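You operate a simulated robot arm through the tools that you are given. There is no shell and no other tool. Be economical: measure what you need, move in short steps, check, and stop when the job is done.

Carry out the task below with a simulated two-armed robot. There is one attempt and no reset: what you move stays moved.

TASK
Fetch the thick towel and set it on the top of the recycling stand. Fetch the 50 L bag roll from the far end of the side counter and set it on the top of the chest. Push the yellow basket shut. Take the window pad and leave it on the worktop under the sockets. Pick up the juice bottle with one hand, pass it to the other hand and put it on the plant shelf. Take the red peg and leave it in the peg tub. Take the oil tin and put it on the bin end of the bench. Open the corner-side door, put the water bottle on the top shelf of the cupboard and shut the door again. Switch the radiator switch off. Open the radiator-side door, fetch the teal bottle from the low shelf of the cupboard and stand it on top of the small plant and shut the door again. Open the holder flap. Any order will do. Set down upright: thick towel, juice bottle, water bottle, teal bottle.
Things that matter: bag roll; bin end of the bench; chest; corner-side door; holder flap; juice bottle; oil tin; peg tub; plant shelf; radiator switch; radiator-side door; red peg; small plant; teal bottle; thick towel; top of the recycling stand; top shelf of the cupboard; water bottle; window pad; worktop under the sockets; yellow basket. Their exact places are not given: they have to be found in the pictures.

It is judged by the outcome, as a careful person would: the job done as asked, and still so three seconds after it is handed in. It fails if anything else is knocked over, pushed out of place, dropped, spilled or broken. Flat cloth is picked up by pressing the open fingertips on it (5 to 10 N) and closing them slowly along it; thin cloth reads only 2 to 8 mm in the jaws.

THE ROBOT
Two 7-joint arms with two-finger parallel grippers on one trunk, on a base that drives. Base frame: it is fixed to the floor where the robot stands at the start and does not move with it; the origin is under the middle of the robot, x ahead of it, y to its left, z up. Lengths are in m, angles in rad, forces in N, time in s.
The left shoulder is at the start at [0.06, 0.144, 0.938], the right one opposite. With the tool pointing down near the work surface each hand reaches from about 0.3 to 0.42 m from the robot's upright axis, wherever it stands, measured 20 degrees to its own side. Places, roughly: bin end of the bench [-2.8, -1.9, 0.5]; chest [0.8, 1, 0.9]; corner-side door [-2.5, -3.6, 1]; holder flap [1, 0.8, 1.3]; juice bottle [-1.5, 1.25, 1]; oil tin (6x6x3 cm) [1, -1.8, 0.9]; peg tub (10x10x8 cm) [-0.5, 1.3, 0.2]; plant shelf [-1.4, 1.5, 1.2]; radiator switch [-1.7, -4, 0.9]; radiator-side door [-2.1, -3.6, 1]; red peg (4x3x10 cm) [-2.4, 0.9, 0.9]; small plant (9x9x11 cm) [-2.8, 0, 0.9]; teal bottle [-2, -3.75, 0.5]; top of the recycling stand [-1.4, 1.4, 0.9]; top shelf of the cupboard [-2.3, -3.8, 1.5]; water bottle [-1, -4, 1.25]; window pad (11x6x29 cm) [-0.1, 1.3, 0.3]; worktop under the sockets [1, -2.2, 0.9]; yellow basket [0.6, 1, 0.6]. Payload 1.57 kg a hand.
Tool frame (each hand has its own): the origin (TCP) lies between the finger pads and is the grasp point; the fingertips stand 0.03 m ahead of it; z points along the fingers, y is the line along which they close. The gripper opens to 0.11 m. The fingers are 0.024 m wide and 0.012 m thick; the gripper's body (0.048 by 0.112 m) begins 0.078 m behind the TCP.
Orientation is that of the tool frame in the base frame, as a unit quaternion [w, x, y, z]. With the fingers straight down and closing along the base's y, the tool's x points along the base's -x, its y along +y and its z along -z.

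THE INTERFACE
- The arms move only by the tool nudge_tool. It takes "left_series", "right_series" or both (then of equal length, played together; a hand with none holds still); each is a list of rows, each an object of numbers (a shift or turn left out is 0, a gripper value left out holds the last): "x", "y", "z": the shift along the tool's x, y, z in m; "wx", "wy", "wz": the turn, a rotation vector about the tool's x, y, z in rad; "claw": the closure, from 0 (fully open) to 1 (shut). In form: [{"x": .., "y": .., "z": .., "wx": .., "wy": .., "wz": .., "claw": ..}, ...]. A call has 1 to 10 rows; each row is the pose to reach, as a shift and turn from the pose commanded when the call began, along the tool's axes at that moment. Rows are played at 5 a second. More than 0.05 m and 0.15 rad between two rows, or a gripper value outside its range, and nothing of the call is played. Where a pose cannot be reached the arm comes as near as it can. A force on the tool above 40 N (or 10 N above the force at the start of the call, whichever is more), or a blocked arm, ends the call early, and 0.2 s more pass. The fingers move at their own pace (about 0.045 m/s each) and stop on an object; they squeeze with about 43 N. The grip force told is the motor's: it shows also when the fingers shut on nothing. Time passes only in rows, and 0.2 s behind the last, so rows that repeat a pose let the fingers close. It gives the time, the measured TCP pose, the force on the tool (base axes), the opening and the grip force at its end, in the units of the frame above (readings bear some noise), with the torque about the TCP (base axes, N m) and any sound that the robot's microphone picked up.
- Cameras (640 x 400 px; columns grow to the right, rows downward): "scene" is now at [0.0507, 0.0186, 1.5544]; the picture's right is [0.37, -0.93, 0.00], its down [-0.70, -0.28, -0.66] and it looks along [0.61, 0.24, -0.75] (base axes); focal length 286 px, centre (320, 200). "left" rides on the left gripper at [0.07, -0.016, -0.141] in its tool frame; the picture's right is [0.23, 0.97, 0.00], its down [-0.86, 0.20, -0.48] and it looks along [-0.47, 0.11, 0.88] (tool axes); focal length 222 px, centre (320, 200). "right" rides on the right gripper at [0.07, 0.016, -0.141] in its tool frame; the picture's right is [-0.23, 0.97, 0.00], its down [-0.85, -0.20, -0.48] and it looks along [-0.47, -0.11, 0.88] (tool axes); focal length 222 px, centre (320, 200).
- capture(camera): a new picture of that camera. No time passes.
- lift_body(by): slides the trunk up (or, below 0, down) by that many m; the arms and the scene camera ride with it, the base frame stays. It gives what a move gives, with no picture.
- steer(legs): drives the robot by 1 to 6 legs, each [ahead, left, turn to the left] in m, m and rad, along the robot's own axes; the way and the turn of a leg run together, so that a leg with both is an arc; at most 1.5 m and 3.142 rad a leg. The arms and the cameras ride along, it lands a little off, and it stops where it bumps. It gives what a move gives.
- aim_head(pan, tilt): turns the head with the scene camera to pan (to the left, within 1.501 rad either way) and tilt (down, from -0.506 to 1.204), counted from straight ahead of the robot. It gives what a move gives.
- probe_pixels(camera, pixels): for up to 12 pixels [column, row] of the newest picture of that camera ("zoom" is the newest enlarged one), the place [x, y, z] in the base frame of the surface seen there, good to about 0.003 m, but the place of the scene camera against the robot may be out by one fixed shift of up to 0.018 m in any direction. No time passes.
- inspect(camera, box): a new picture of the part [left, top, right, bottom] of that camera's present view, enlarged. No time passes.
- hand_in(): hands the job in; it is judged then, once.

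Work in short steps. Measure before you move; look again where a grasp or a placing could have gone wrong, and mend it. You have 378 turns and 344 pictures in all, those below and enlarged ones among them. Open the grippers and draw the arms clear of the work before you hand the job in, unless the task says otherwise.

The tools are called after "Request:" as a command line: name --argument value ..., lists and objects as JSON in quotes. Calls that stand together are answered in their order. nudge_tool: Moves the arms, as the interface text tells. Its arguments: {"type":"object","properties":{"left_series":{"type":"array","items":{"type":"object","properties":{"x":{"type":"number"},"y":{"type":"number"},"z":{"type":"number"},"wx":{"type":"number"},"wy":{"type":"number"},"wz":{"type":"number"},"claw":{"type":"number"}}}},"right_series":{"type":"array","items":{"type":"object","properties":{"x":{"type":"number"},"y":{"type":"number"},"z":{"type":"number"},"wx":{"type":"number"},"wy":{"type":"number"},"wz":{"type":"number"},"claw":{"type":"number"}}}}},"required":[]} The other tools are called the same way: lift_body (by) slides the trunk up or down; steer (legs) drives the base; aim_head (pan, tilt) turns the head that bears the scene camera; capture (camera) takes a picture; probe_pixels (camera, pixels) gives the place of the surface under pixels of a picture; inspect (camera, box) takes an enlarged picture of a part of a camera's view; hand_in () hands the job in.

At the start:

```text
time_s: 0.0
left_tcp_pos: [0.2793, 0.4105, 1.0948]
left_tcp_rot: [0.001, 0.0, 1.0, 0.0]
left_ft_force: [-0.5, 0.5, -0.7]
left_wrist_torque: [-0.01, -0.03, -0.01]
left_finger_gap: 0.1102
left_gripper_force: 0.1
right_tcp_pos: [0.383, 0.0723, 1.1232]
right_tcp_rot: [0.0, 0.0, 1.0, 0.0]
right_ft_force: [0.5, 0.4, -0.3]
right_wrist_torque: [0.01, 0.0, 0.0]
right_finger_gap: 0.1099
right_gripper_force: 0.0
trunk travel left (down, up): [-0.536, 0.054]
robot x, y, heading: [-0.0015, 0.0045, 0.002]
head pan, tilt: [0.375, 0.855]
```

scene: 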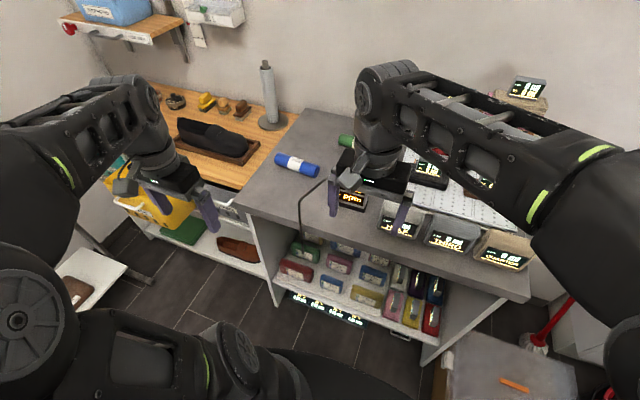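
right: 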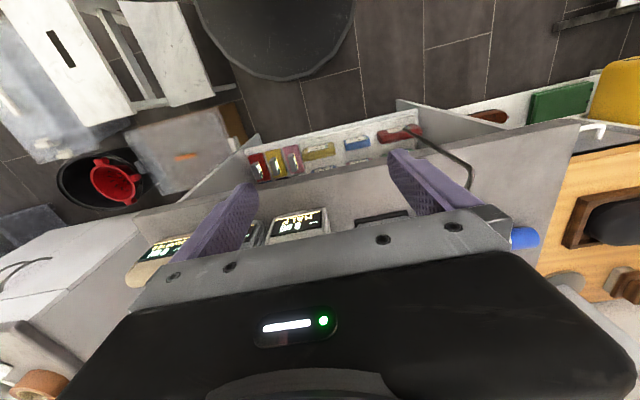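
left: 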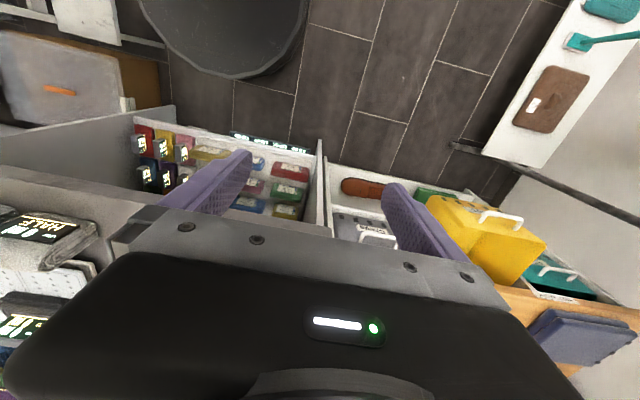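

The start pictures show the counter ahead with towels/rolls, the chest and the yellow basket at left. I look around with the head first.

Request:
aim_head --pan 0.9 --tilt 0.5

Request:
capture --camera "scene"

Request:
aim_head --pan 0.0 --tilt 0.5

Request:
capture --camera "scene"

Request:
aim_head --pan -1.1 --tilt 0.4

Request:
capture --camera "scene"

Request:
aim_head --pan 1.5 --tilt 0.4

Request:
capture --camera "scene"

```text
time_s: 0.9
left_tcp_pos: [0.2795, 0.4118, 1.0957]
left_tcp_rot: [0.0, 0.0, 1.0, 0.0]
left_ft_force: [0.3, -0.6, -0.1]
left_wrist_torque: [0.02, 0.01, 0.02]
left_finger_gap: 0.1098
left_gripper_force: 0.1
right_tcp_pos: [0.3844, 0.0721, 1.1244]
right_tcp_rot: [0.001, 0.0, 1.0, 0.0]
right_ft_force: [0.1, -0.1, -0.6]
right_wrist_torque: [0.01, 0.0, 0.0]
right_finger_gap: 0.1102
right_gripper_force: 0.0
trunk travel left (down, up): [-0.536, 0.054]
robot x, y, heading: [-0.0019, 0.0019, -0.004]
head pan, tilt: [0.901, 0.499]
```

```text
340 pictures are left
```

scene: 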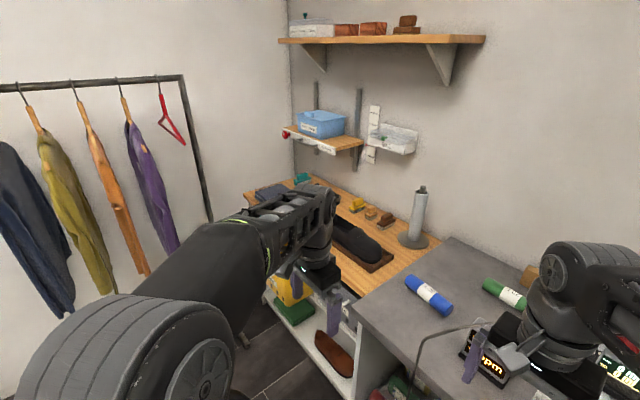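

```text
time_s: 2.1
left_tcp_pos: [0.28, 0.4113, 1.0947]
left_tcp_rot: [0.0, 0.0, 1.0, 0.001]
left_ft_force: [0.3, 0.2, -0.1]
left_wrist_torque: [-0.05, 0.0, 0.0]
left_finger_gap: 0.1099
left_gripper_force: 0.0
right_tcp_pos: [0.384, 0.0721, 1.1248]
right_tcp_rot: [0.0, 0.0, 1.0, 0.001]
right_ft_force: [-0.5, -0.9, -0.7]
right_wrist_torque: [0.02, 0.0, 0.02]
right_finger_gap: 0.1102
right_gripper_force: 0.1
trunk travel left (down, up): [-0.536, 0.054]
robot x, y, heading: [-0.0003, -0.0001, 0.004]
head pan, tilt: [0.0, 0.499]
```

```text
339 pictures are left
```

scene: 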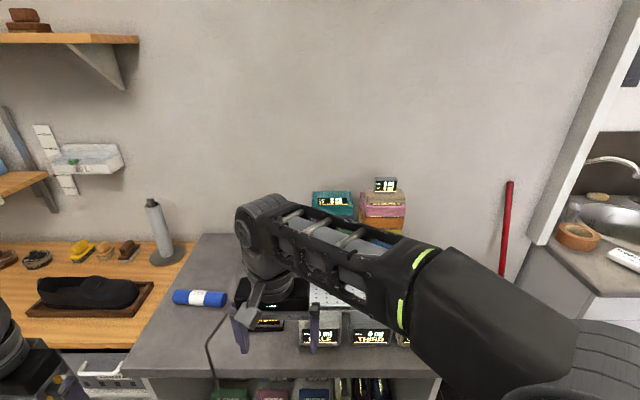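

```text
time_s: 3.5
left_tcp_pos: [0.2803, 0.4106, 1.0948]
left_tcp_rot: [0.0, 0.0, 1.0, -0.001]
left_ft_force: [0.9, -0.3, 0.1]
left_wrist_torque: [-0.04, 0.02, 0.03]
left_finger_gap: 0.11
left_gripper_force: 0.1
right_tcp_pos: [0.3831, 0.0723, 1.1232]
right_tcp_rot: [0.0, 0.001, 1.0, 0.0]
right_ft_force: [-0.1, -0.7, -0.4]
right_wrist_torque: [0.02, -0.02, 0.02]
right_finger_gap: 0.1101
right_gripper_force: 0.1
trunk travel left (down, up): [-0.536, 0.054]
robot x, y, heading: [-0.0001, 0.001, 0.003]
head pan, tilt: [-1.1, 0.4]
```

```text
338 pictures are left
```

scene: 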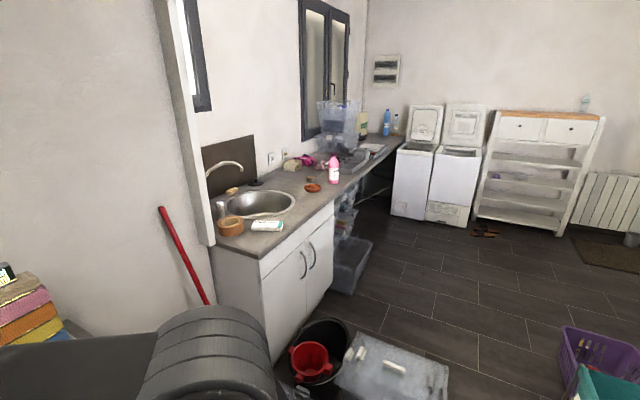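

```text
time_s: 5.8
left_tcp_pos: [0.2805, 0.4103, 1.0942]
left_tcp_rot: [0.001, 0.0, 1.0, 0.0]
left_ft_force: [-0.4, 0.1, 0.0]
left_wrist_torque: [0.02, 0.01, 0.0]
left_finger_gap: 0.11
left_gripper_force: 0.1
right_tcp_pos: [0.3826, 0.0722, 1.1236]
right_tcp_rot: [0.0, 0.0, 1.0, 0.0]
right_ft_force: [0.4, -0.9, 0.6]
right_wrist_torque: [-0.02, 0.01, 0.02]
right_finger_gap: 0.1102
right_gripper_force: 0.0
trunk travel left (down, up): [-0.536, 0.054]
robot x, y, heading: [0.0005, -0.0009, -0.002]
head pan, tilt: [1.499, 0.4]
```

```text
337 pictures are left
```

scene: 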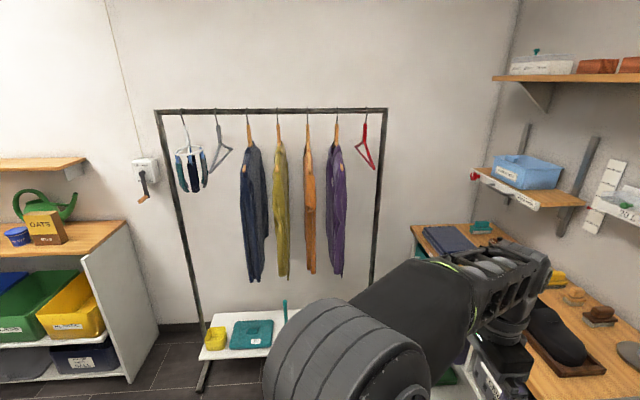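

The front-left corner holds chest, basket, holder; I look closer at the counter and holder area.

Request:
aim_head --pan 0.65 --tilt 0.45

Request:
inspect --camera "scene" --box '[60, 20, 380, 220]'

Request:
inspect --camera "scene" --box '[240, 180, 560, 380]'

Request:
aim_head --pan 0.0 --tilt 0.5

Request:
inspect --camera "scene" --box '[220, 160, 440, 380]'

```text
time_s: 7.0
left_tcp_pos: [0.2789, 0.4106, 1.0964]
left_tcp_rot: [0.001, 0.0, 1.0, 0.0]
left_ft_force: [-0.4, -0.2, -0.1]
left_wrist_torque: [-0.03, -0.01, -0.04]
left_finger_gap: 0.11
left_gripper_force: 0.1
right_tcp_pos: [0.3838, 0.0727, 1.1234]
right_tcp_rot: [0.0, -0.001, 1.0, 0.0]
right_ft_force: [-0.1, -0.9, -0.5]
right_wrist_torque: [-0.01, -0.01, 0.01]
right_finger_gap: 0.1101
right_gripper_force: 0.1
trunk travel left (down, up): [-0.536, 0.054]
robot x, y, heading: [0.0025, 0.0013, -0.004]
head pan, tilt: [0.649, 0.45]
```

```text
2.00 times, centred on (220, 120) of scene
```

zoom: 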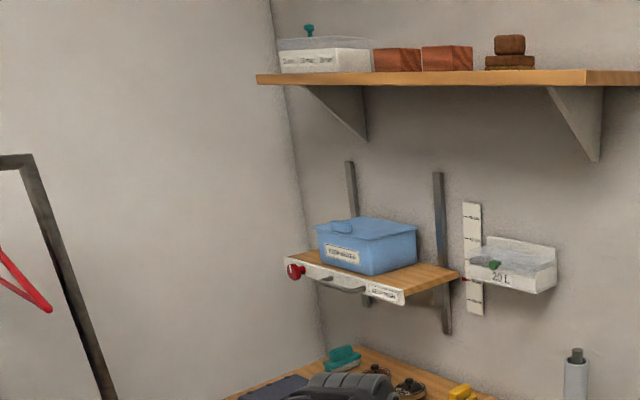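

```text
2.00 times, centred on (400, 280) of scene
```

zoom: 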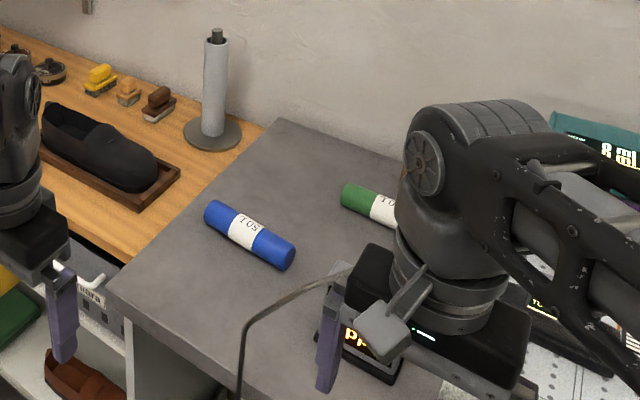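

```text
time_s: 8.0
left_tcp_pos: [0.2806, 0.4108, 1.0936]
left_tcp_rot: [0.0, 0.0, 1.0, 0.0]
left_ft_force: [-0.4, 0.7, 0.6]
left_wrist_torque: [0.01, -0.03, 0.0]
left_finger_gap: 0.11
left_gripper_force: 0.0
right_tcp_pos: [0.3827, 0.0729, 1.123]
right_tcp_rot: [-0.001, 0.0, 1.0, 0.0]
right_ft_force: [0.0, 0.2, -0.2]
right_wrist_torque: [0.02, 0.05, 0.0]
right_finger_gap: 0.1101
right_gripper_force: 0.0
trunk travel left (down, up): [-0.536, 0.054]
robot x, y, heading: [0.0008, -0.0, -0.002]
head pan, tilt: [0.0, 0.499]
```

```text
1.82 times, centred on (330, 270) of scene
```

zoom: 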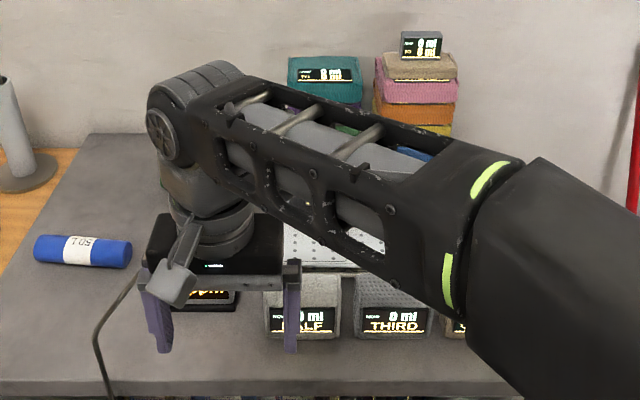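

The blue roll reads 50 L; there may be another on another counter. I turn in place to survey the rest of the room.

Request:
steer --legs '[[0, 0, 1.571]]'

Request:
aim_head --pan 0.5 --tilt 0.35

Request:
capture --camera "scene"

Request:
aim_head --pan 1.4 --tilt 0.35

Request:
capture --camera "scene"

Request:
steer --legs '[[0, 0, 1.571]]'

Request:
aim_head --pan 0.9 --tilt 0.3

Request:
capture --camera "scene"

Request:
aim_head --pan 0.1 --tilt 0.3

Request:
capture --camera "scene"

```text
time_s: 12.2
left_tcp_pos: [-0.4128, 0.278, 1.0944]
left_tcp_rot: [0.0, 0.709, -0.705, 0.0]
left_ft_force: [-1.3, -0.5, 0.3]
left_wrist_torque: [0.02, 0.02, 0.0]
left_finger_gap: 0.1101
left_gripper_force: 0.1
right_tcp_pos: [-0.0747, 0.384, 1.1224]
right_tcp_rot: [0.0, 0.709, -0.705, 0.0]
right_ft_force: [0.0, -0.2, -0.2]
right_wrist_torque: [-0.01, -0.01, -0.01]
right_finger_gap: 0.1101
right_gripper_force: 0.1
trunk travel left (down, up): [-0.536, 0.054]
robot x, y, heading: [-0.0011, -0.0011, 1.574]
head pan, tilt: [0.0, 0.499]
```

```text
time_s: 13.2
left_tcp_pos: [-0.4118, 0.2773, 1.0935]
left_tcp_rot: [0.0, 0.709, -0.706, 0.0]
left_ft_force: [0.4, -0.4, -1.1]
left_wrist_torque: [0.02, 0.0, 0.03]
left_finger_gap: 0.1098
left_gripper_force: 0.1
right_tcp_pos: [-0.0756, 0.3838, 1.1245]
right_tcp_rot: [0.0, 0.709, -0.705, 0.0]
right_ft_force: [-0.7, 0.7, -0.9]
right_wrist_torque: [0.0, -0.01, 0.03]
right_finger_gap: 0.1101
right_gripper_force: 0.0
trunk travel left (down, up): [-0.536, 0.054]
robot x, y, heading: [0.0025, 0.0019, 1.577]
head pan, tilt: [0.499, 0.351]
```

```text
333 pictures are left
```

scene: 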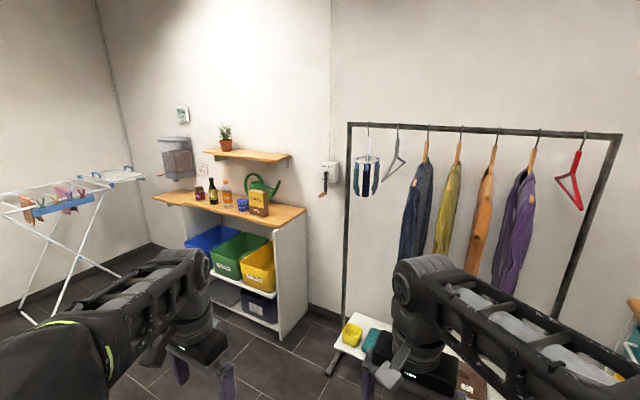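

```text
time_s: 14.4
left_tcp_pos: [-0.4111, 0.2779, 1.0951]
left_tcp_rot: [0.001, 0.708, -0.706, 0.0]
left_ft_force: [0.3, -0.5, 0.3]
left_wrist_torque: [0.01, -0.03, 0.03]
left_finger_gap: 0.1097
left_gripper_force: 0.1
right_tcp_pos: [-0.0733, 0.3832, 1.1243]
right_tcp_rot: [0.0, 0.709, -0.705, 0.0]
right_ft_force: [-0.2, -0.3, 0.0]
right_wrist_torque: [-0.02, -0.05, 0.0]
right_finger_gap: 0.11
right_gripper_force: 0.0
trunk travel left (down, up): [-0.536, 0.054]
robot x, y, heading: [0.0014, 0.0055, 1.58]
head pan, tilt: [1.4, 0.351]
```

```text
332 pictures are left
```

scene: 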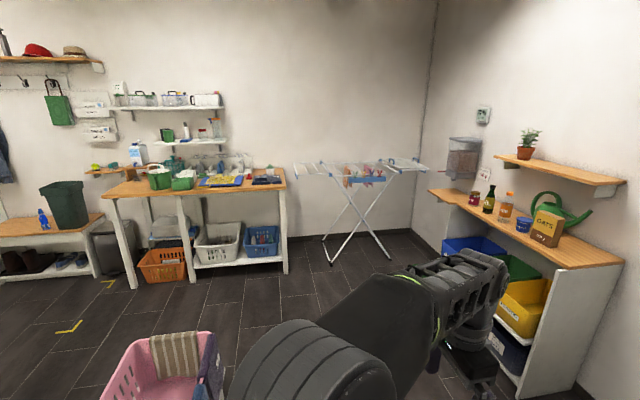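

```text
time_s: 18.6
left_tcp_pos: [-0.281, -0.4087, 1.0941]
left_tcp_rot: [0.001, 1.0, -0.001, 0.0]
left_ft_force: [-0.2, 0.0, -0.7]
left_wrist_torque: [0.03, 0.04, -0.01]
left_finger_gap: 0.1099
left_gripper_force: 0.1
right_tcp_pos: [-0.3844, -0.0722, 1.1235]
right_tcp_rot: [0.0, 1.0, -0.001, 0.001]
right_ft_force: [1.1, 0.5, -0.2]
right_wrist_torque: [0.01, 0.03, 0.03]
right_finger_gap: 0.1102
right_gripper_force: 0.0
trunk travel left (down, up): [-0.536, 0.054]
robot x, y, heading: [0.0006, 0.0004, 3.136]
head pan, tilt: [1.4, 0.351]
```

```text
time_s: 19.5
left_tcp_pos: [-0.281, -0.4088, 1.0939]
left_tcp_rot: [0.0, 1.0, -0.002, 0.0]
left_ft_force: [-0.2, -0.5, 0.0]
left_wrist_torque: [0.02, 0.02, -0.05]
left_finger_gap: 0.1099
left_gripper_force: 0.0
right_tcp_pos: [-0.3842, -0.0712, 1.1238]
right_tcp_rot: [0.001, 1.0, -0.002, 0.0]
right_ft_force: [0.0, 0.0, -0.3]
right_wrist_torque: [-0.01, 0.03, -0.01]
right_finger_gap: 0.1101
right_gripper_force: 0.1
trunk travel left (down, up): [-0.536, 0.054]
robot x, y, heading: [-0.0014, -0.0024, 3.137]
head pan, tilt: [0.901, 0.3]
```

```text
331 pictures are left
```

scene: 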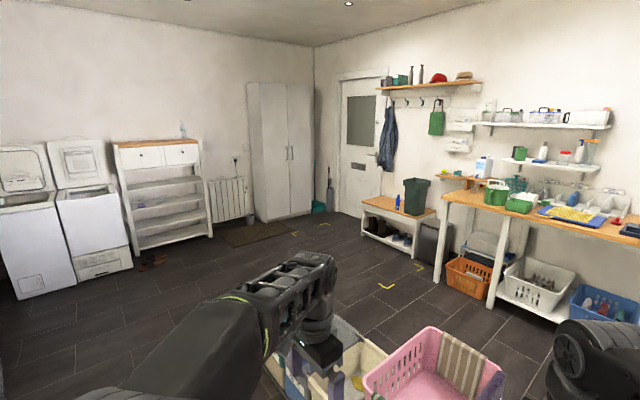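

```text
time_s: 20.6
left_tcp_pos: [-0.2818, -0.4101, 1.0951]
left_tcp_rot: [0.001, 1.0, -0.002, 0.0]
left_ft_force: [-0.7, 0.8, 0.0]
left_wrist_torque: [-0.01, 0.01, 0.03]
left_finger_gap: 0.1099
left_gripper_force: 0.1
right_tcp_pos: [-0.3837, -0.0704, 1.1238]
right_tcp_rot: [0.001, 1.0, -0.001, 0.0]
right_ft_force: [-0.4, -0.5, -0.3]
right_wrist_torque: [-0.01, 0.0, 0.01]
right_finger_gap: 0.1101
right_gripper_force: 0.0
trunk travel left (down, up): [-0.536, 0.054]
robot x, y, heading: [0.0007, -0.0015, 3.136]
head pan, tilt: [0.099, 0.3]
```

```text
330 pictures are left
```

scene: 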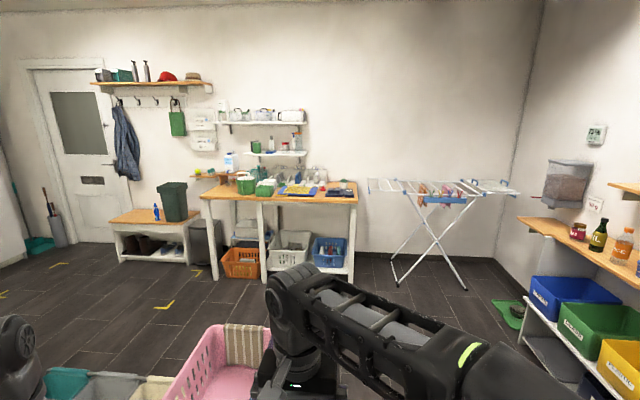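

I need an unobstructed view of the front counter: I turn back and shift the right hand to the right and back.

Request:
steer --legs '[[0, 0, -1.571], [0, 0, -1.571]]'

Request:
nudge_tool --right_series '[{"y": -0.045}, {"y": -0.09}, {"y": -0.135}, {"y": -0.18}, {"y": -0.22, "x": 0.02}, {"y": -0.26, "x": 0.05}, {"y": -0.3, "x": 0.08}, {"y": -0.32, "x": 0.1}]'

Request:
aim_head --pan 0.0 --tilt 0.6

Request:
capture --camera "scene"

Request:
inspect --camera "scene" --box '[200, 100, 460, 320]'

```text
time_s: 28.7
left_tcp_pos: [0.2839, 0.4088, 1.094]
left_tcp_rot: [-0.001, 0.005, 1.0, 0.0]
left_ft_force: [0.0, -0.3, 0.2]
left_wrist_torque: [0.01, 0.0, 0.01]
left_finger_gap: 0.1098
left_gripper_force: 0.1
right_tcp_pos: [0.3842, 0.0692, 1.1239]
right_tcp_rot: [0.001, 0.004, 1.0, 0.001]
right_ft_force: [0.3, -0.3, 0.3]
right_wrist_torque: [0.0, 0.03, 0.0]
right_finger_gap: 0.1099
right_gripper_force: 0.1
trunk travel left (down, up): [-0.536, 0.054]
robot x, y, heading: [0.0006, -0.0003, -0.012]
head pan, tilt: [0.099, 0.3]
```

```text
time_s: 30.5
left_tcp_pos: [0.2842, 0.4071, 1.0937]
left_tcp_rot: [0.0, 0.006, 1.0, 0.001]
left_ft_force: [-0.2, -1.0, 0.0]
left_wrist_torque: [0.03, 0.02, 0.02]
left_finger_gap: 0.11
left_gripper_force: 0.1
right_tcp_pos: [0.2851, -0.2491, 1.1135]
right_tcp_rot: [0.001, 0.004, 1.0, 0.001]
right_ft_force: [0.3, -0.2, 0.0]
right_wrist_torque: [0.06, 0.02, 0.01]
right_finger_gap: 0.1099
right_gripper_force: 0.0
right hand out of reach, approached as far as the arm can: row 8
trunk travel left (down, up): [-0.536, 0.054]
robot x, y, heading: [0.0012, 0.0014, -0.01]
head pan, tilt: [0.099, 0.3]
```

```text
time_s: 31.3
left_tcp_pos: [0.2839, 0.4076, 1.094]
left_tcp_rot: [0.0, 0.006, 1.0, 0.0]
left_ft_force: [-0.6, -0.3, 0.5]
left_wrist_torque: [-0.02, -0.01, 0.0]
left_finger_gap: 0.1099
left_gripper_force: 0.0
right_tcp_pos: [0.2849, -0.2483, 1.1133]
right_tcp_rot: [0.0, 0.005, 1.0, 0.001]
right_ft_force: [0.3, 0.3, 0.1]
right_wrist_torque: [0.01, 0.06, 0.02]
right_finger_gap: 0.11
right_gripper_force: 0.1
trunk travel left (down, up): [-0.536, 0.054]
robot x, y, heading: [-0.0023, -0.0024, -0.013]
head pan, tilt: [0.0, 0.6]
```

```text
329 pictures are left
```

scene: 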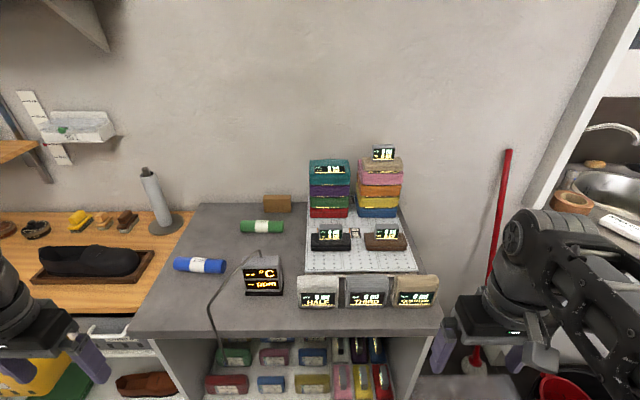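

```text
1.82 times, centred on (330, 210) of scene
```

zoom: 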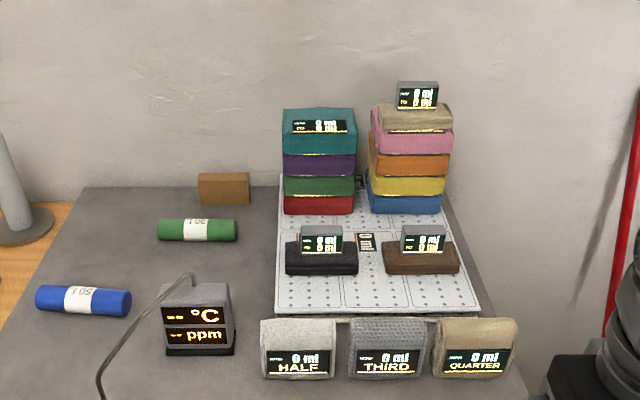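

I probe key points: blue roll, green roll, small towels, chest surface, and basket.

Request:
inspect --camera "scene" --box '[290, 140, 450, 240]'

Request:
inspect --camera "scene" --box '[160, 200, 320, 300]'

Request:
probe_pixels --camera "scene" --pixels '[[200, 265], [262, 227], [330, 170], [383, 165], [318, 292], [366, 292], [416, 292], [145, 334], [220, 334], [277, 204], [105, 260], [150, 210]]'

```text
4.00 times, centred on (370, 190) of scene
```

zoom: 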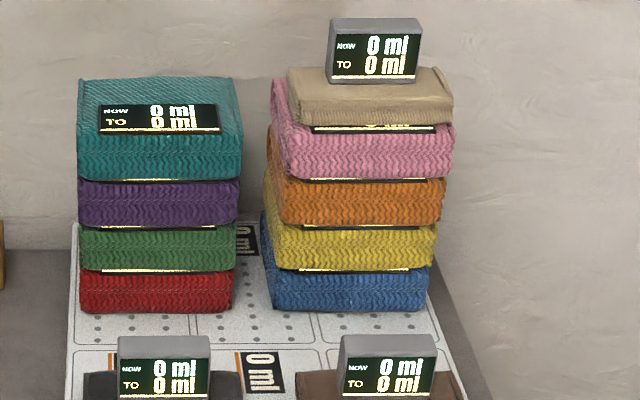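

```text
4.00 times, centred on (240, 250) of scene
```

zoom: 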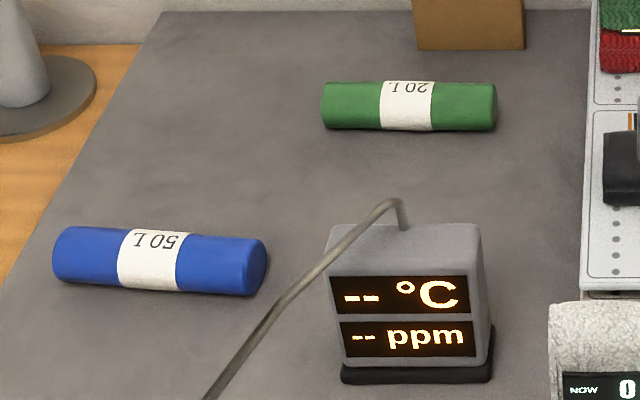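

```text
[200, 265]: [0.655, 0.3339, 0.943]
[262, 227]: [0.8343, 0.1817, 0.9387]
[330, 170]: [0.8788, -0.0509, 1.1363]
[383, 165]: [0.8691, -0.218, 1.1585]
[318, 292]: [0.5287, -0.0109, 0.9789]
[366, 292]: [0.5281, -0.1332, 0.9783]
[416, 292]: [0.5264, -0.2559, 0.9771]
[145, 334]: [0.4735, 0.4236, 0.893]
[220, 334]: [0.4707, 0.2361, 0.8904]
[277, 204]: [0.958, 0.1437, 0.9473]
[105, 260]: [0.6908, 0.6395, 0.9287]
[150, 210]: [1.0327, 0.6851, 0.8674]
```

I zoom at the front towels and shelf below.

Request:
inspect --camera "scene" --box '[280, 220, 460, 330]'

Request:
aim_head --pan 0.1 --tilt 1.0

Request:
inspect --camera "scene" --box '[160, 60, 560, 310]'

Request:
aim_head --pan 1.1 --tilt 0.8

Request:
capture --camera "scene"

```text
3.56 times, centred on (370, 275) of scene
```

zoom: 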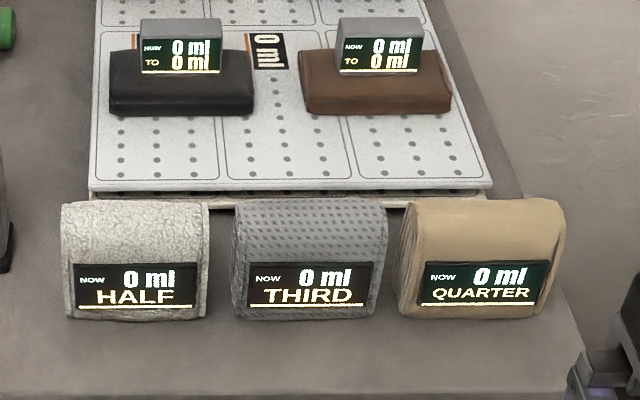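

```text
time_s: 32.2
left_tcp_pos: [0.2835, 0.4075, 1.0951]
left_tcp_rot: [0.0, 0.006, 1.0, 0.0]
left_ft_force: [0.6, 0.9, 0.1]
left_wrist_torque: [-0.02, -0.01, 0.0]
left_finger_gap: 0.1101
left_gripper_force: 0.0
right_tcp_pos: [0.285, -0.2484, 1.1138]
right_tcp_rot: [-0.001, 0.004, 1.0, 0.0]
right_ft_force: [0.1, -0.6, -0.4]
right_wrist_torque: [-0.02, 0.01, 0.01]
right_finger_gap: 0.11
right_gripper_force: 0.0
trunk travel left (down, up): [-0.536, 0.054]
robot x, y, heading: [0.0006, 0.0005, -0.013]
head pan, tilt: [0.099, 1.0]
```

```text
1.60 times, centred on (360, 185) of scene
```

zoom: 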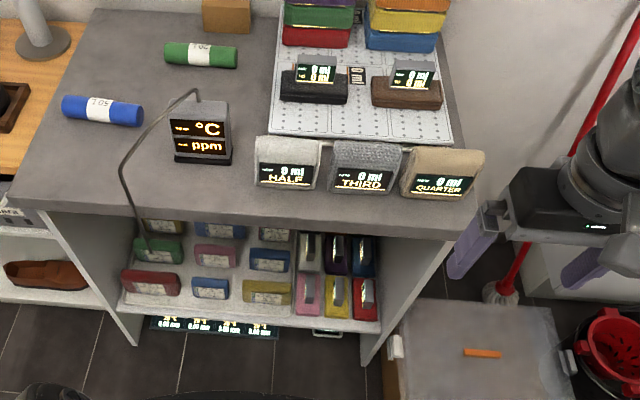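

```text
time_s: 33.4
left_tcp_pos: [0.2832, 0.4072, 1.0956]
left_tcp_rot: [0.0, 0.005, 1.0, 0.0]
left_ft_force: [1.9, -0.3, 0.4]
left_wrist_torque: [0.02, -0.01, -0.01]
left_finger_gap: 0.1099
left_gripper_force: 0.0
right_tcp_pos: [0.2857, -0.249, 1.1133]
right_tcp_rot: [0.0, 0.004, 1.0, 0.0]
right_ft_force: [-0.9, 0.5, -0.3]
right_wrist_torque: [0.02, 0.03, 0.02]
right_finger_gap: 0.1101
right_gripper_force: 0.0
trunk travel left (down, up): [-0.536, 0.054]
robot x, y, heading: [-0.0006, 0.0027, -0.008]
head pan, tilt: [1.1, 0.799]
```

```text
323 pictures are left
```

scene: 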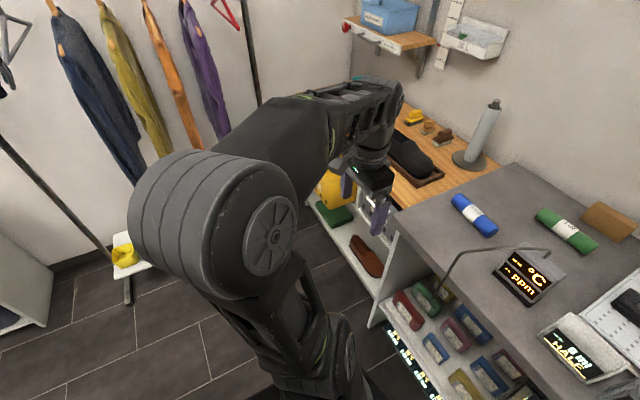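

I probe the rack, chest and basket layout.

Request:
probe_pixels --camera "scene" --pixels '[[125, 262], [130, 300], [337, 185], [335, 213], [365, 255], [385, 180], [470, 38], [400, 38], [250, 100], [110, 250], [372, 235], [320, 205]]'

Request:
inspect --camera "left" --box '[320, 0, 640, 400]'

```text
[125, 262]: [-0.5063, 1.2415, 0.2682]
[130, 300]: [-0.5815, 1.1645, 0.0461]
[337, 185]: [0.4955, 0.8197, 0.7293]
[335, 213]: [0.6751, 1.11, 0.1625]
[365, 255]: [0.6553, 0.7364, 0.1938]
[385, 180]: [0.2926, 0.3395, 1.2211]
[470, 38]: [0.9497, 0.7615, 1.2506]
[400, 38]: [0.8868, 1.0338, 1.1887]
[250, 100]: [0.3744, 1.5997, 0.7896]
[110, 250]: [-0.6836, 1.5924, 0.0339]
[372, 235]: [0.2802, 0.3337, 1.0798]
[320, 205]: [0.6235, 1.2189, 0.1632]
```

```text
1.00 times, centred on (480, 200) of left
```

zoom: 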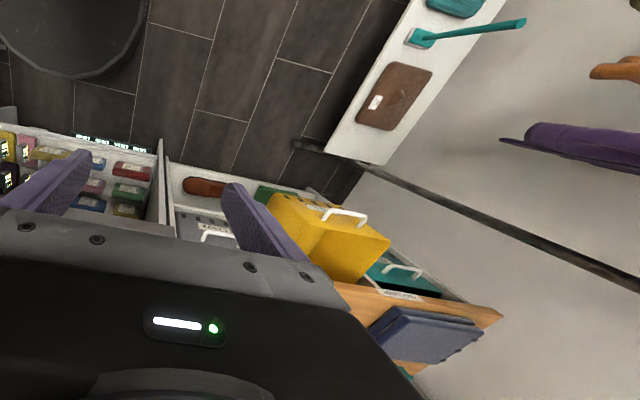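

I drive left 0.5 m to look at chest from closer.

Request:
steer --legs '[[0, 0.5, 0]]'

Request:
aim_head --pan 0.35 --tilt 0.5

Request:
capture --camera "scene"

Request:
capture --camera "left"

```text
time_s: 36.4
left_tcp_pos: [0.2899, 0.903, 1.0945]
left_tcp_rot: [0.0, 0.006, 1.0, 0.0]
left_ft_force: [0.1, 0.5, 0.1]
left_wrist_torque: [-0.02, 0.02, 0.0]
left_finger_gap: 0.1098
left_gripper_force: 0.0
right_tcp_pos: [0.29, 0.2457, 1.1132]
right_tcp_rot: [0.0, 0.006, 1.0, 0.0]
right_ft_force: [0.1, 0.3, -0.5]
right_wrist_torque: [-0.04, 0.0, -0.03]
right_finger_gap: 0.11
right_gripper_force: 0.0
trunk travel left (down, up): [-0.536, 0.054]
robot x, y, heading: [0.0069, 0.499, -0.01]
head pan, tilt: [1.1, 0.799]
```

```text
time_s: 37.5
left_tcp_pos: [0.291, 0.9021, 1.0954]
left_tcp_rot: [0.0, 0.006, 1.0, 0.0]
left_ft_force: [-0.1, -0.7, -0.4]
left_wrist_torque: [-0.01, -0.01, -0.03]
left_finger_gap: 0.1099
left_gripper_force: 0.1
right_tcp_pos: [0.2895, 0.2454, 1.1127]
right_tcp_rot: [0.0, 0.006, 1.0, 0.001]
right_ft_force: [-0.5, -0.3, -0.2]
right_wrist_torque: [-0.02, 0.03, -0.05]
right_finger_gap: 0.11
right_gripper_force: 0.1
trunk travel left (down, up): [-0.536, 0.054]
robot x, y, heading: [0.0073, 0.4979, -0.011]
head pan, tilt: [0.351, 0.499]
```

```text
321 pictures are left
```

scene: 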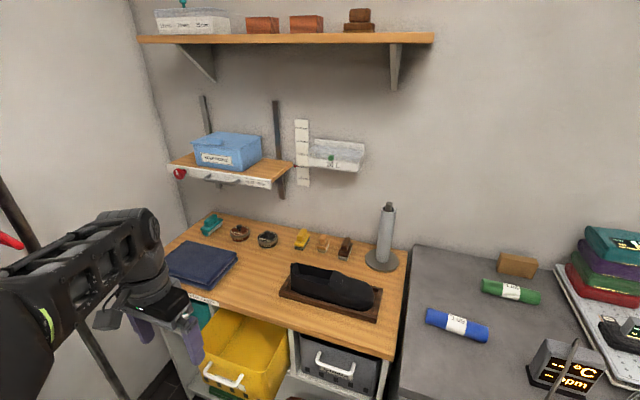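

```text
320 pictures are left
```

left: 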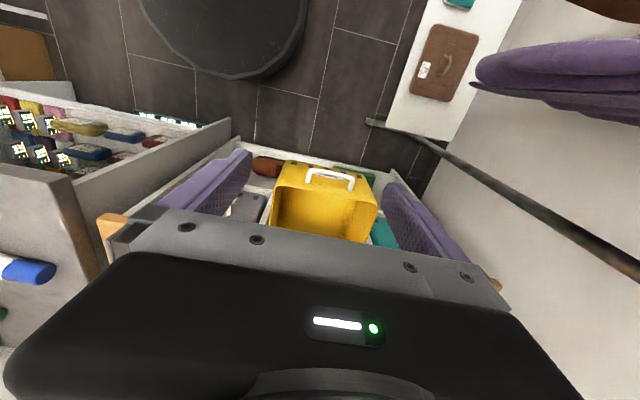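

I zoom on the holder, and on the folded cloth/chest.

Request:
inspect --camera "scene" --box '[270, 100, 398, 200]'

Request:
probe_pixels --camera "zoom" --pixels '[[302, 290], [330, 250], [450, 260], [330, 310], [250, 290], [440, 320], [340, 210], [440, 210]]'

Request:
inspect --camera "scene" --box '[150, 190, 410, 400]'

Request:
probe_pixels --camera "scene" --pixels '[[200, 262], [225, 382], [265, 340], [205, 350], [395, 340], [300, 350], [360, 255], [180, 262], [330, 290], [455, 325], [335, 360], [300, 385]]'

```text
4.00 times, centred on (334, 150) of scene
```

zoom: 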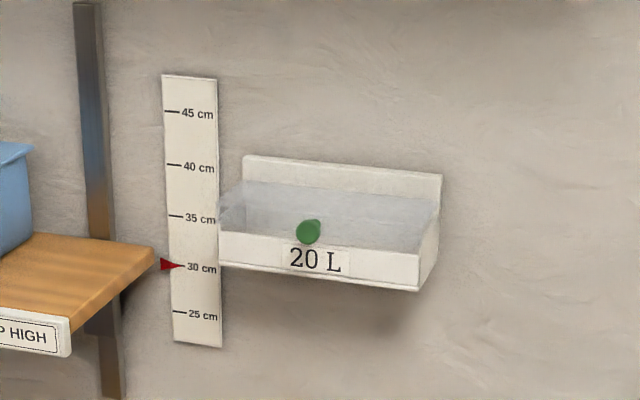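

```text
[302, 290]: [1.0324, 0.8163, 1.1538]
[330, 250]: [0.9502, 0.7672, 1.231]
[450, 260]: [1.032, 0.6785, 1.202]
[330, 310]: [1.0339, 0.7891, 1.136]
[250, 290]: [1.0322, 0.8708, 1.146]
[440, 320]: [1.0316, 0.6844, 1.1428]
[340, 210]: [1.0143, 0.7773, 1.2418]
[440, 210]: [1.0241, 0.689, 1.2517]
```

```text
1.90 times, centred on (280, 295) of scene
```

zoom: 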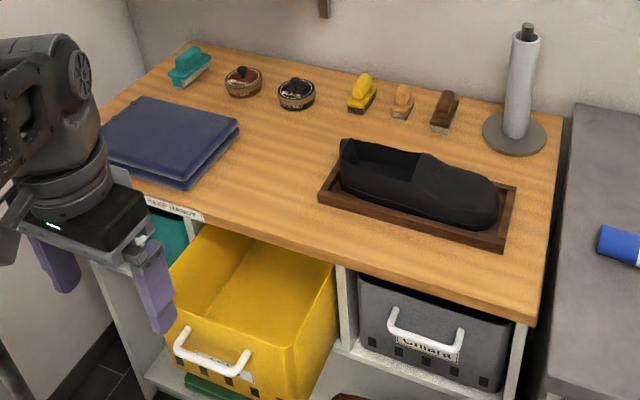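

```text
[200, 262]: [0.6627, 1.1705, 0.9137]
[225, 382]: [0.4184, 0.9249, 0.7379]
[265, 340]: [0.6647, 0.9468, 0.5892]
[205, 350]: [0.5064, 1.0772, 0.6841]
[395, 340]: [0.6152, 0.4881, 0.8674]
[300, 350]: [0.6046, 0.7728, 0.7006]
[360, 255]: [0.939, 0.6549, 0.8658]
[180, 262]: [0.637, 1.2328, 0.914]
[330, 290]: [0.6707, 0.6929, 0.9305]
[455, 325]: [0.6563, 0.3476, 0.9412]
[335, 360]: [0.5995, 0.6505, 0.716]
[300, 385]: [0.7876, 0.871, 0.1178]
```

The yellow basket sticks out to x≈0.41 while its neighbour sits at x≈0.60. I turn the left hand forward and close its fingers to push it in.

Request:
nudge_tool --left_series '[{"wy": -0.15, "z": 0.04, "claw": 1}, {"wy": -0.3, "z": 0.08}, {"wy": -0.45, "z": 0.12}, {"wy": -0.6, "z": 0.16}, {"wy": -0.75, "z": 0.2}, {"wy": -0.9, "z": 0.24}, {"wy": -1.05, "z": 0.28}, {"wy": -1.2, "z": 0.32}, {"wy": -1.35, "z": 0.36, "x": 0.02}, {"wy": -1.5, "z": 0.4, "x": 0.03, "y": 0.03}]'

Request:
aim_head --pan 0.5 --tilt 0.8

Request:
capture --camera "scene"

Request:
capture --camera "left"

```text
refused: row 10 steps farther than a row can; nothing moved
```

```text
time_s: 38.2
left_tcp_pos: [0.2899, 0.9025, 1.0945]
left_tcp_rot: [0.0, 0.006, 1.0, 0.0]
left_ft_force: [0.5, 0.1, 0.7]
left_wrist_torque: [0.01, 0.01, 0.05]
left_finger_gap: 0.1099
left_gripper_force: 0.1
right_tcp_pos: [0.2895, 0.2463, 1.1129]
right_tcp_rot: [0.0, 0.006, 1.0, 0.001]
right_ft_force: [-0.3, 0.5, 0.5]
right_wrist_torque: [0.01, 0.0, 0.03]
right_finger_gap: 0.1103
right_gripper_force: 0.0
trunk travel left (down, up): [-0.536, 0.054]
robot x, y, heading: [0.0058, 0.4937, -0.013]
head pan, tilt: [0.499, 0.799]
```

```text
317 pictures are left
```

scene: 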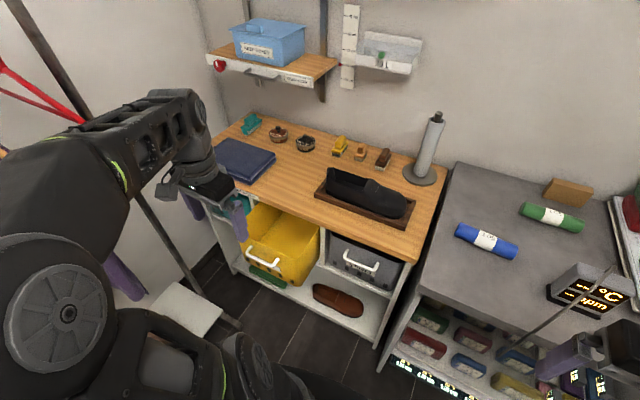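

```text
316 pictures are left
```

left: 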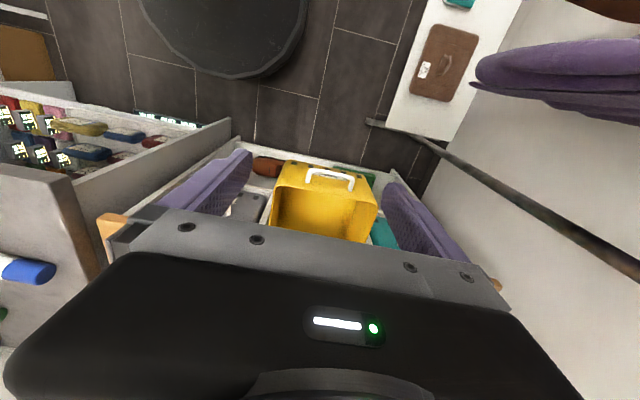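

Row steps were too long; I repeat with even steps, hand still clear (about 12 cm short) of the basket.

Request:
nudge_tool --left_series '[{"wy": -0.15, "z": 0.04, "claw": 1}, {"wy": -0.3, "z": 0.08}, {"wy": -0.45, "z": 0.12}, {"wy": -0.6, "z": 0.16}, {"wy": -0.75, "z": 0.2}, {"wy": -0.9, "z": 0.24}, {"wy": -1.05, "z": 0.28}, {"wy": -1.2, "z": 0.32}, {"wy": -1.35, "z": 0.36, "x": 0.02}, {"wy": -1.499, "z": 0.4, "x": 0.03, "y": 0.01}]'

Request:
capture --camera "scene"

Request:
capture --camera "left"

```text
time_s: 40.5
left_tcp_pos: [0.2453, 0.935, 0.721]
left_tcp_rot: [0.679, 0.004, 0.734, -0.008]
left_ft_force: [0.5, -0.1, 0.4]
left_wrist_torque: [0.02, 0.01, -0.01]
left_finger_gap: 0.0
left_gripper_force: 20.6
left hand out of reach, approached as far as the arm can: row 4, 5, 6, 10
right_tcp_pos: [0.2901, 0.2459, 1.1149]
right_tcp_rot: [0.0, 0.006, 1.0, 0.0]
right_ft_force: [-0.7, 0.7, -0.2]
right_wrist_torque: [0.01, 0.03, 0.02]
right_finger_gap: 0.11
right_gripper_force: 0.0
trunk travel left (down, up): [-0.536, 0.054]
robot x, y, heading: [0.0032, 0.4931, -0.012]
head pan, tilt: [0.499, 0.799]
```

```text
315 pictures are left
```

scene: 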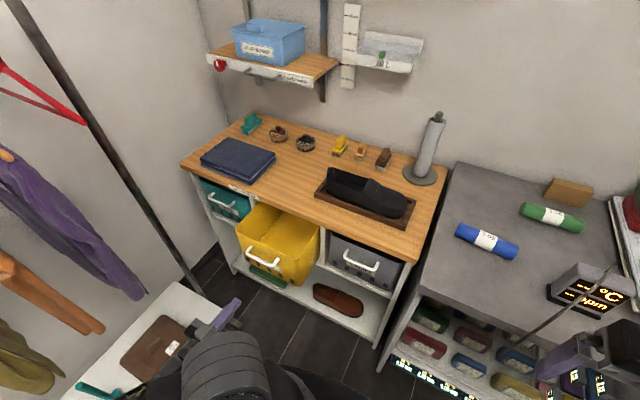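

```text
314 pictures are left
```

left: 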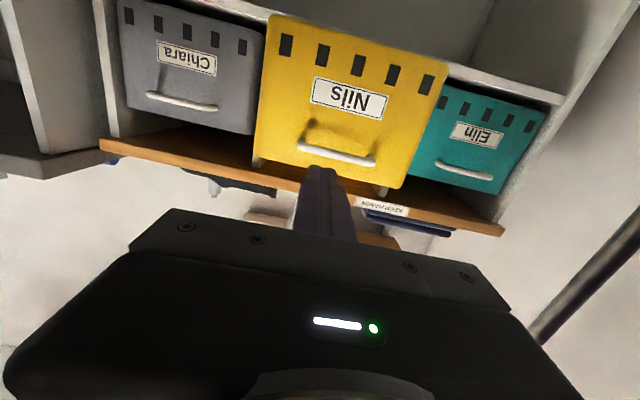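

The hand points at the yellow "Nils" basket at handle height. I probe its face to choose the push point.

Request:
probe_pixels --camera "left" --pixels '[[340, 158], [350, 95], [270, 100], [430, 120], [320, 20], [400, 180], [180, 60], [300, 170], [180, 140]]'

```text
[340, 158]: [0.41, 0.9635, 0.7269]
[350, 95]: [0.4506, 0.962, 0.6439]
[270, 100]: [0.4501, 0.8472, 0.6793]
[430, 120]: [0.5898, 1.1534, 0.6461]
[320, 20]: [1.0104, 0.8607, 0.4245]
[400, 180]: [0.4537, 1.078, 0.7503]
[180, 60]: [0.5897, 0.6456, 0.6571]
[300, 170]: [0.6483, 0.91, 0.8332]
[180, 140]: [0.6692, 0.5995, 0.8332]
```

Face is at x≈0.45, z≈0.65 (neighbours at 0.59). I line up under the handle and push forward.

Request:
nudge_tool --left_series '[{"x": 0.03, "y": 0.015, "z": 0.03}, {"x": 0.055, "y": 0.025, "z": 0.06}, {"x": 0.055, "y": 0.025, "z": 0.1}, {"x": 0.055, "y": 0.025, "z": 0.14}, {"x": 0.055, "y": 0.025, "z": 0.18}, {"x": 0.055, "y": 0.025, "z": 0.22}]'

Request:
capture --camera "left"

```text
time_s: 41.9
left_tcp_pos: [0.437, 1.0321, 0.6833]
left_tcp_rot: [0.679, 0.007, 0.734, -0.019]
left_ft_force: [0.0, 0.1, 0.5]
left_wrist_torque: [0.0, 0.03, 0.02]
left_finger_gap: 0.0
left_gripper_force: 21.1
left hand out of reach, approached as far as the arm can: row 1, 2, 3, 4, 5, 6
right_tcp_pos: [0.2895, 0.2458, 1.114]
right_tcp_rot: [0.001, 0.006, 1.0, 0.001]
right_ft_force: [-0.4, -0.2, -0.2]
right_wrist_torque: [-0.02, 0.0, 0.04]
right_finger_gap: 0.11
right_gripper_force: 0.2
trunk travel left (down, up): [-0.536, 0.054]
robot x, y, heading: [0.005, 0.4931, -0.01]
head pan, tilt: [0.499, 0.799]
```

```text
313 pictures are left
```

left: 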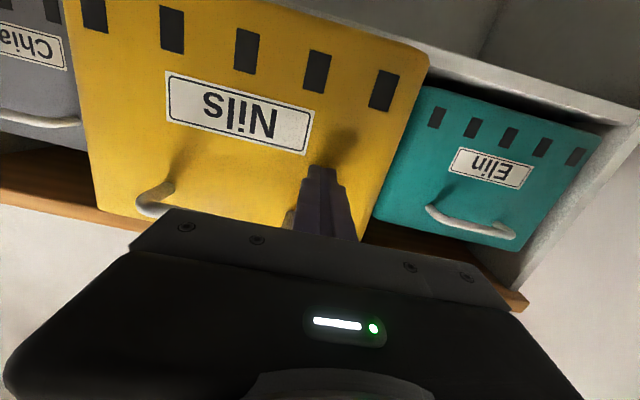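

Hand drifted left to y=1.03; I shift it back to the basket's middle before touching.

Request:
nudge_tool --left_series '[{"z": -0.03, "y": -0.02}, {"z": -0.03, "y": -0.05}, {"z": -0.03, "y": -0.07}, {"z": -0.03, "y": -0.07}]'

```text
time_s: 42.9
left_tcp_pos: [0.3926, 1.0129, 0.7092]
left_tcp_rot: [0.678, 0.007, 0.735, -0.015]
left_ft_force: [0.7, 0.7, 0.4]
left_wrist_torque: [0.01, 0.0, 0.0]
left_finger_gap: 0.0
left_gripper_force: 21.7
left hand out of reach, approached as far as the arm can: row 1, 2, 3, 4
right_tcp_pos: [0.289, 0.2467, 1.1132]
right_tcp_rot: [0.0, 0.006, 1.0, 0.0]
right_ft_force: [0.6, -0.4, 0.1]
right_wrist_torque: [-0.01, -0.01, -0.03]
right_finger_gap: 0.1099
right_gripper_force: 0.0
trunk travel left (down, up): [-0.536, 0.054]
robot x, y, heading: [0.0042, 0.4967, -0.011]
head pan, tilt: [0.499, 0.799]
```

The arm is too folded here; I lower the trunk and back off a little.

Request:
steer --legs '[[-0.1, 0.06, 0]]'

Request:
lift_body --by -0.15

Request:
nudge_tool --left_series '[{"x": -0.03, "y": -0.03}, {"x": -0.06, "y": -0.06}, {"x": -0.09, "y": -0.08}, {"x": -0.1, "y": -0.09}]'

```text
time_s: 44.1
left_tcp_pos: [0.2927, 1.0772, 0.7101]
left_tcp_rot: [0.679, 0.006, 0.734, -0.015]
left_ft_force: [-1.0, 0.3, 0.0]
left_wrist_torque: [0.0, 0.0, -0.01]
left_finger_gap: 0.0
left_gripper_force: 21.2
right_tcp_pos: [0.1898, 0.3103, 1.1136]
right_tcp_rot: [0.001, 0.005, 1.0, 0.0]
right_ft_force: [0.0, 0.8, -1.4]
right_wrist_torque: [-0.01, -0.04, 0.03]
right_finger_gap: 0.1104
right_gripper_force: 0.0
trunk travel left (down, up): [-0.536, 0.054]
robot x, y, heading: [-0.0929, 0.5599, -0.009]
head pan, tilt: [0.499, 0.799]
```

```text
time_s: 45.8
left_tcp_pos: [0.2931, 1.0756, 0.5595]
left_tcp_rot: [0.679, 0.007, 0.734, -0.016]
left_ft_force: [0.2, -0.6, 0.1]
left_wrist_torque: [-0.03, -0.03, -0.02]
left_finger_gap: 0.0
left_gripper_force: 21.3
right_tcp_pos: [0.1924, 0.3071, 0.9636]
right_tcp_rot: [0.0, 0.005, 1.0, 0.0]
right_ft_force: [0.4, 1.0, 0.2]
right_wrist_torque: [0.01, 0.01, -0.01]
right_finger_gap: 0.1099
right_gripper_force: 0.0
trunk travel left (down, up): [-0.386, 0.204]
robot x, y, heading: [-0.0936, 0.5562, -0.013]
head pan, tilt: [0.499, 0.799]
```

```text
time_s: 46.8
left_tcp_pos: [0.2852, 1.0043, 0.672]
left_tcp_rot: [0.677, 0.01, 0.736, -0.021]
left_ft_force: [0.1, -0.1, 0.2]
left_wrist_torque: [-0.02, 0.05, -0.03]
left_finger_gap: 0.0
left_gripper_force: 21.6
left hand out of reach, approached as far as the arm can: row 1, 2, 3, 4
right_tcp_pos: [0.1917, 0.3084, 0.9642]
right_tcp_rot: [0.0, 0.005, 1.0, 0.0]
right_ft_force: [-0.6, -0.4, 0.1]
right_wrist_torque: [-0.02, -0.01, 0.0]
right_finger_gap: 0.1102
right_gripper_force: 0.0
trunk travel left (down, up): [-0.386, 0.204]
robot x, y, heading: [-0.0916, 0.5591, -0.011]
head pan, tilt: [0.499, 0.799]
```

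Now at (0.285, 1.00, 0.67): good. I centre it and push forward.

Request:
nudge_tool --left_series '[{"z": 0.04, "y": -0.02}, {"z": 0.08, "y": -0.04}, {"z": 0.12, "y": -0.04}, {"z": 0.155, "y": -0.04}, {"z": 0.18, "y": -0.04}, {"z": 0.205, "y": -0.04}, {"z": 0.23, "y": -0.04}, {"z": 0.255, "y": -0.04}, {"z": 0.275, "y": -0.04}]'

Request:
capture --camera "scene"

```text
time_s: 48.8
left_tcp_pos: [0.5599, 1.046, 0.6561]
left_tcp_rot: [0.679, 0.023, 0.732, -0.043]
left_ft_force: [-15.9, -3.9, 6.6]
left_wrist_torque: [0.13, -0.34, 0.01]
left_finger_gap: 0.0
left_gripper_force: 21.3
left hand out of reach, approached as far as the arm can: row 1, 2, 3, 4, 5, 6, 7, 8, 9
right_tcp_pos: [0.1901, 0.3077, 0.9636]
right_tcp_rot: [0.0, 0.005, 1.0, 0.001]
right_ft_force: [0.0, 0.1, -0.3]
right_wrist_torque: [-0.03, 0.0, -0.01]
right_finger_gap: 0.11
right_gripper_force: 0.0
trunk travel left (down, up): [-0.386, 0.204]
robot x, y, heading: [-0.0934, 0.5566, -0.008]
head pan, tilt: [0.499, 0.799]
stopped in row 9 (left hand): the force on the tool passed its limit (the readings are from after the stop); the commanded pose is now the measured one
```

```text
312 pictures are left
```

scene: 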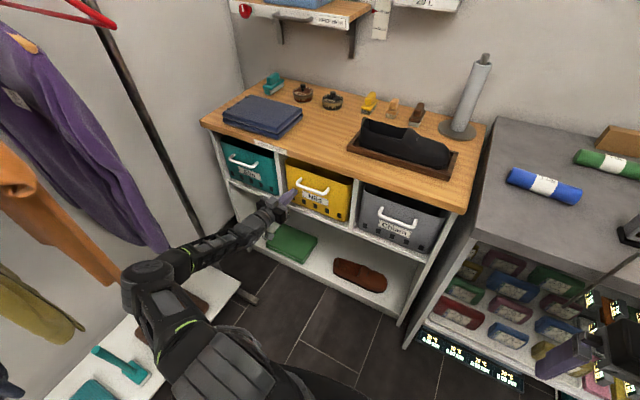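

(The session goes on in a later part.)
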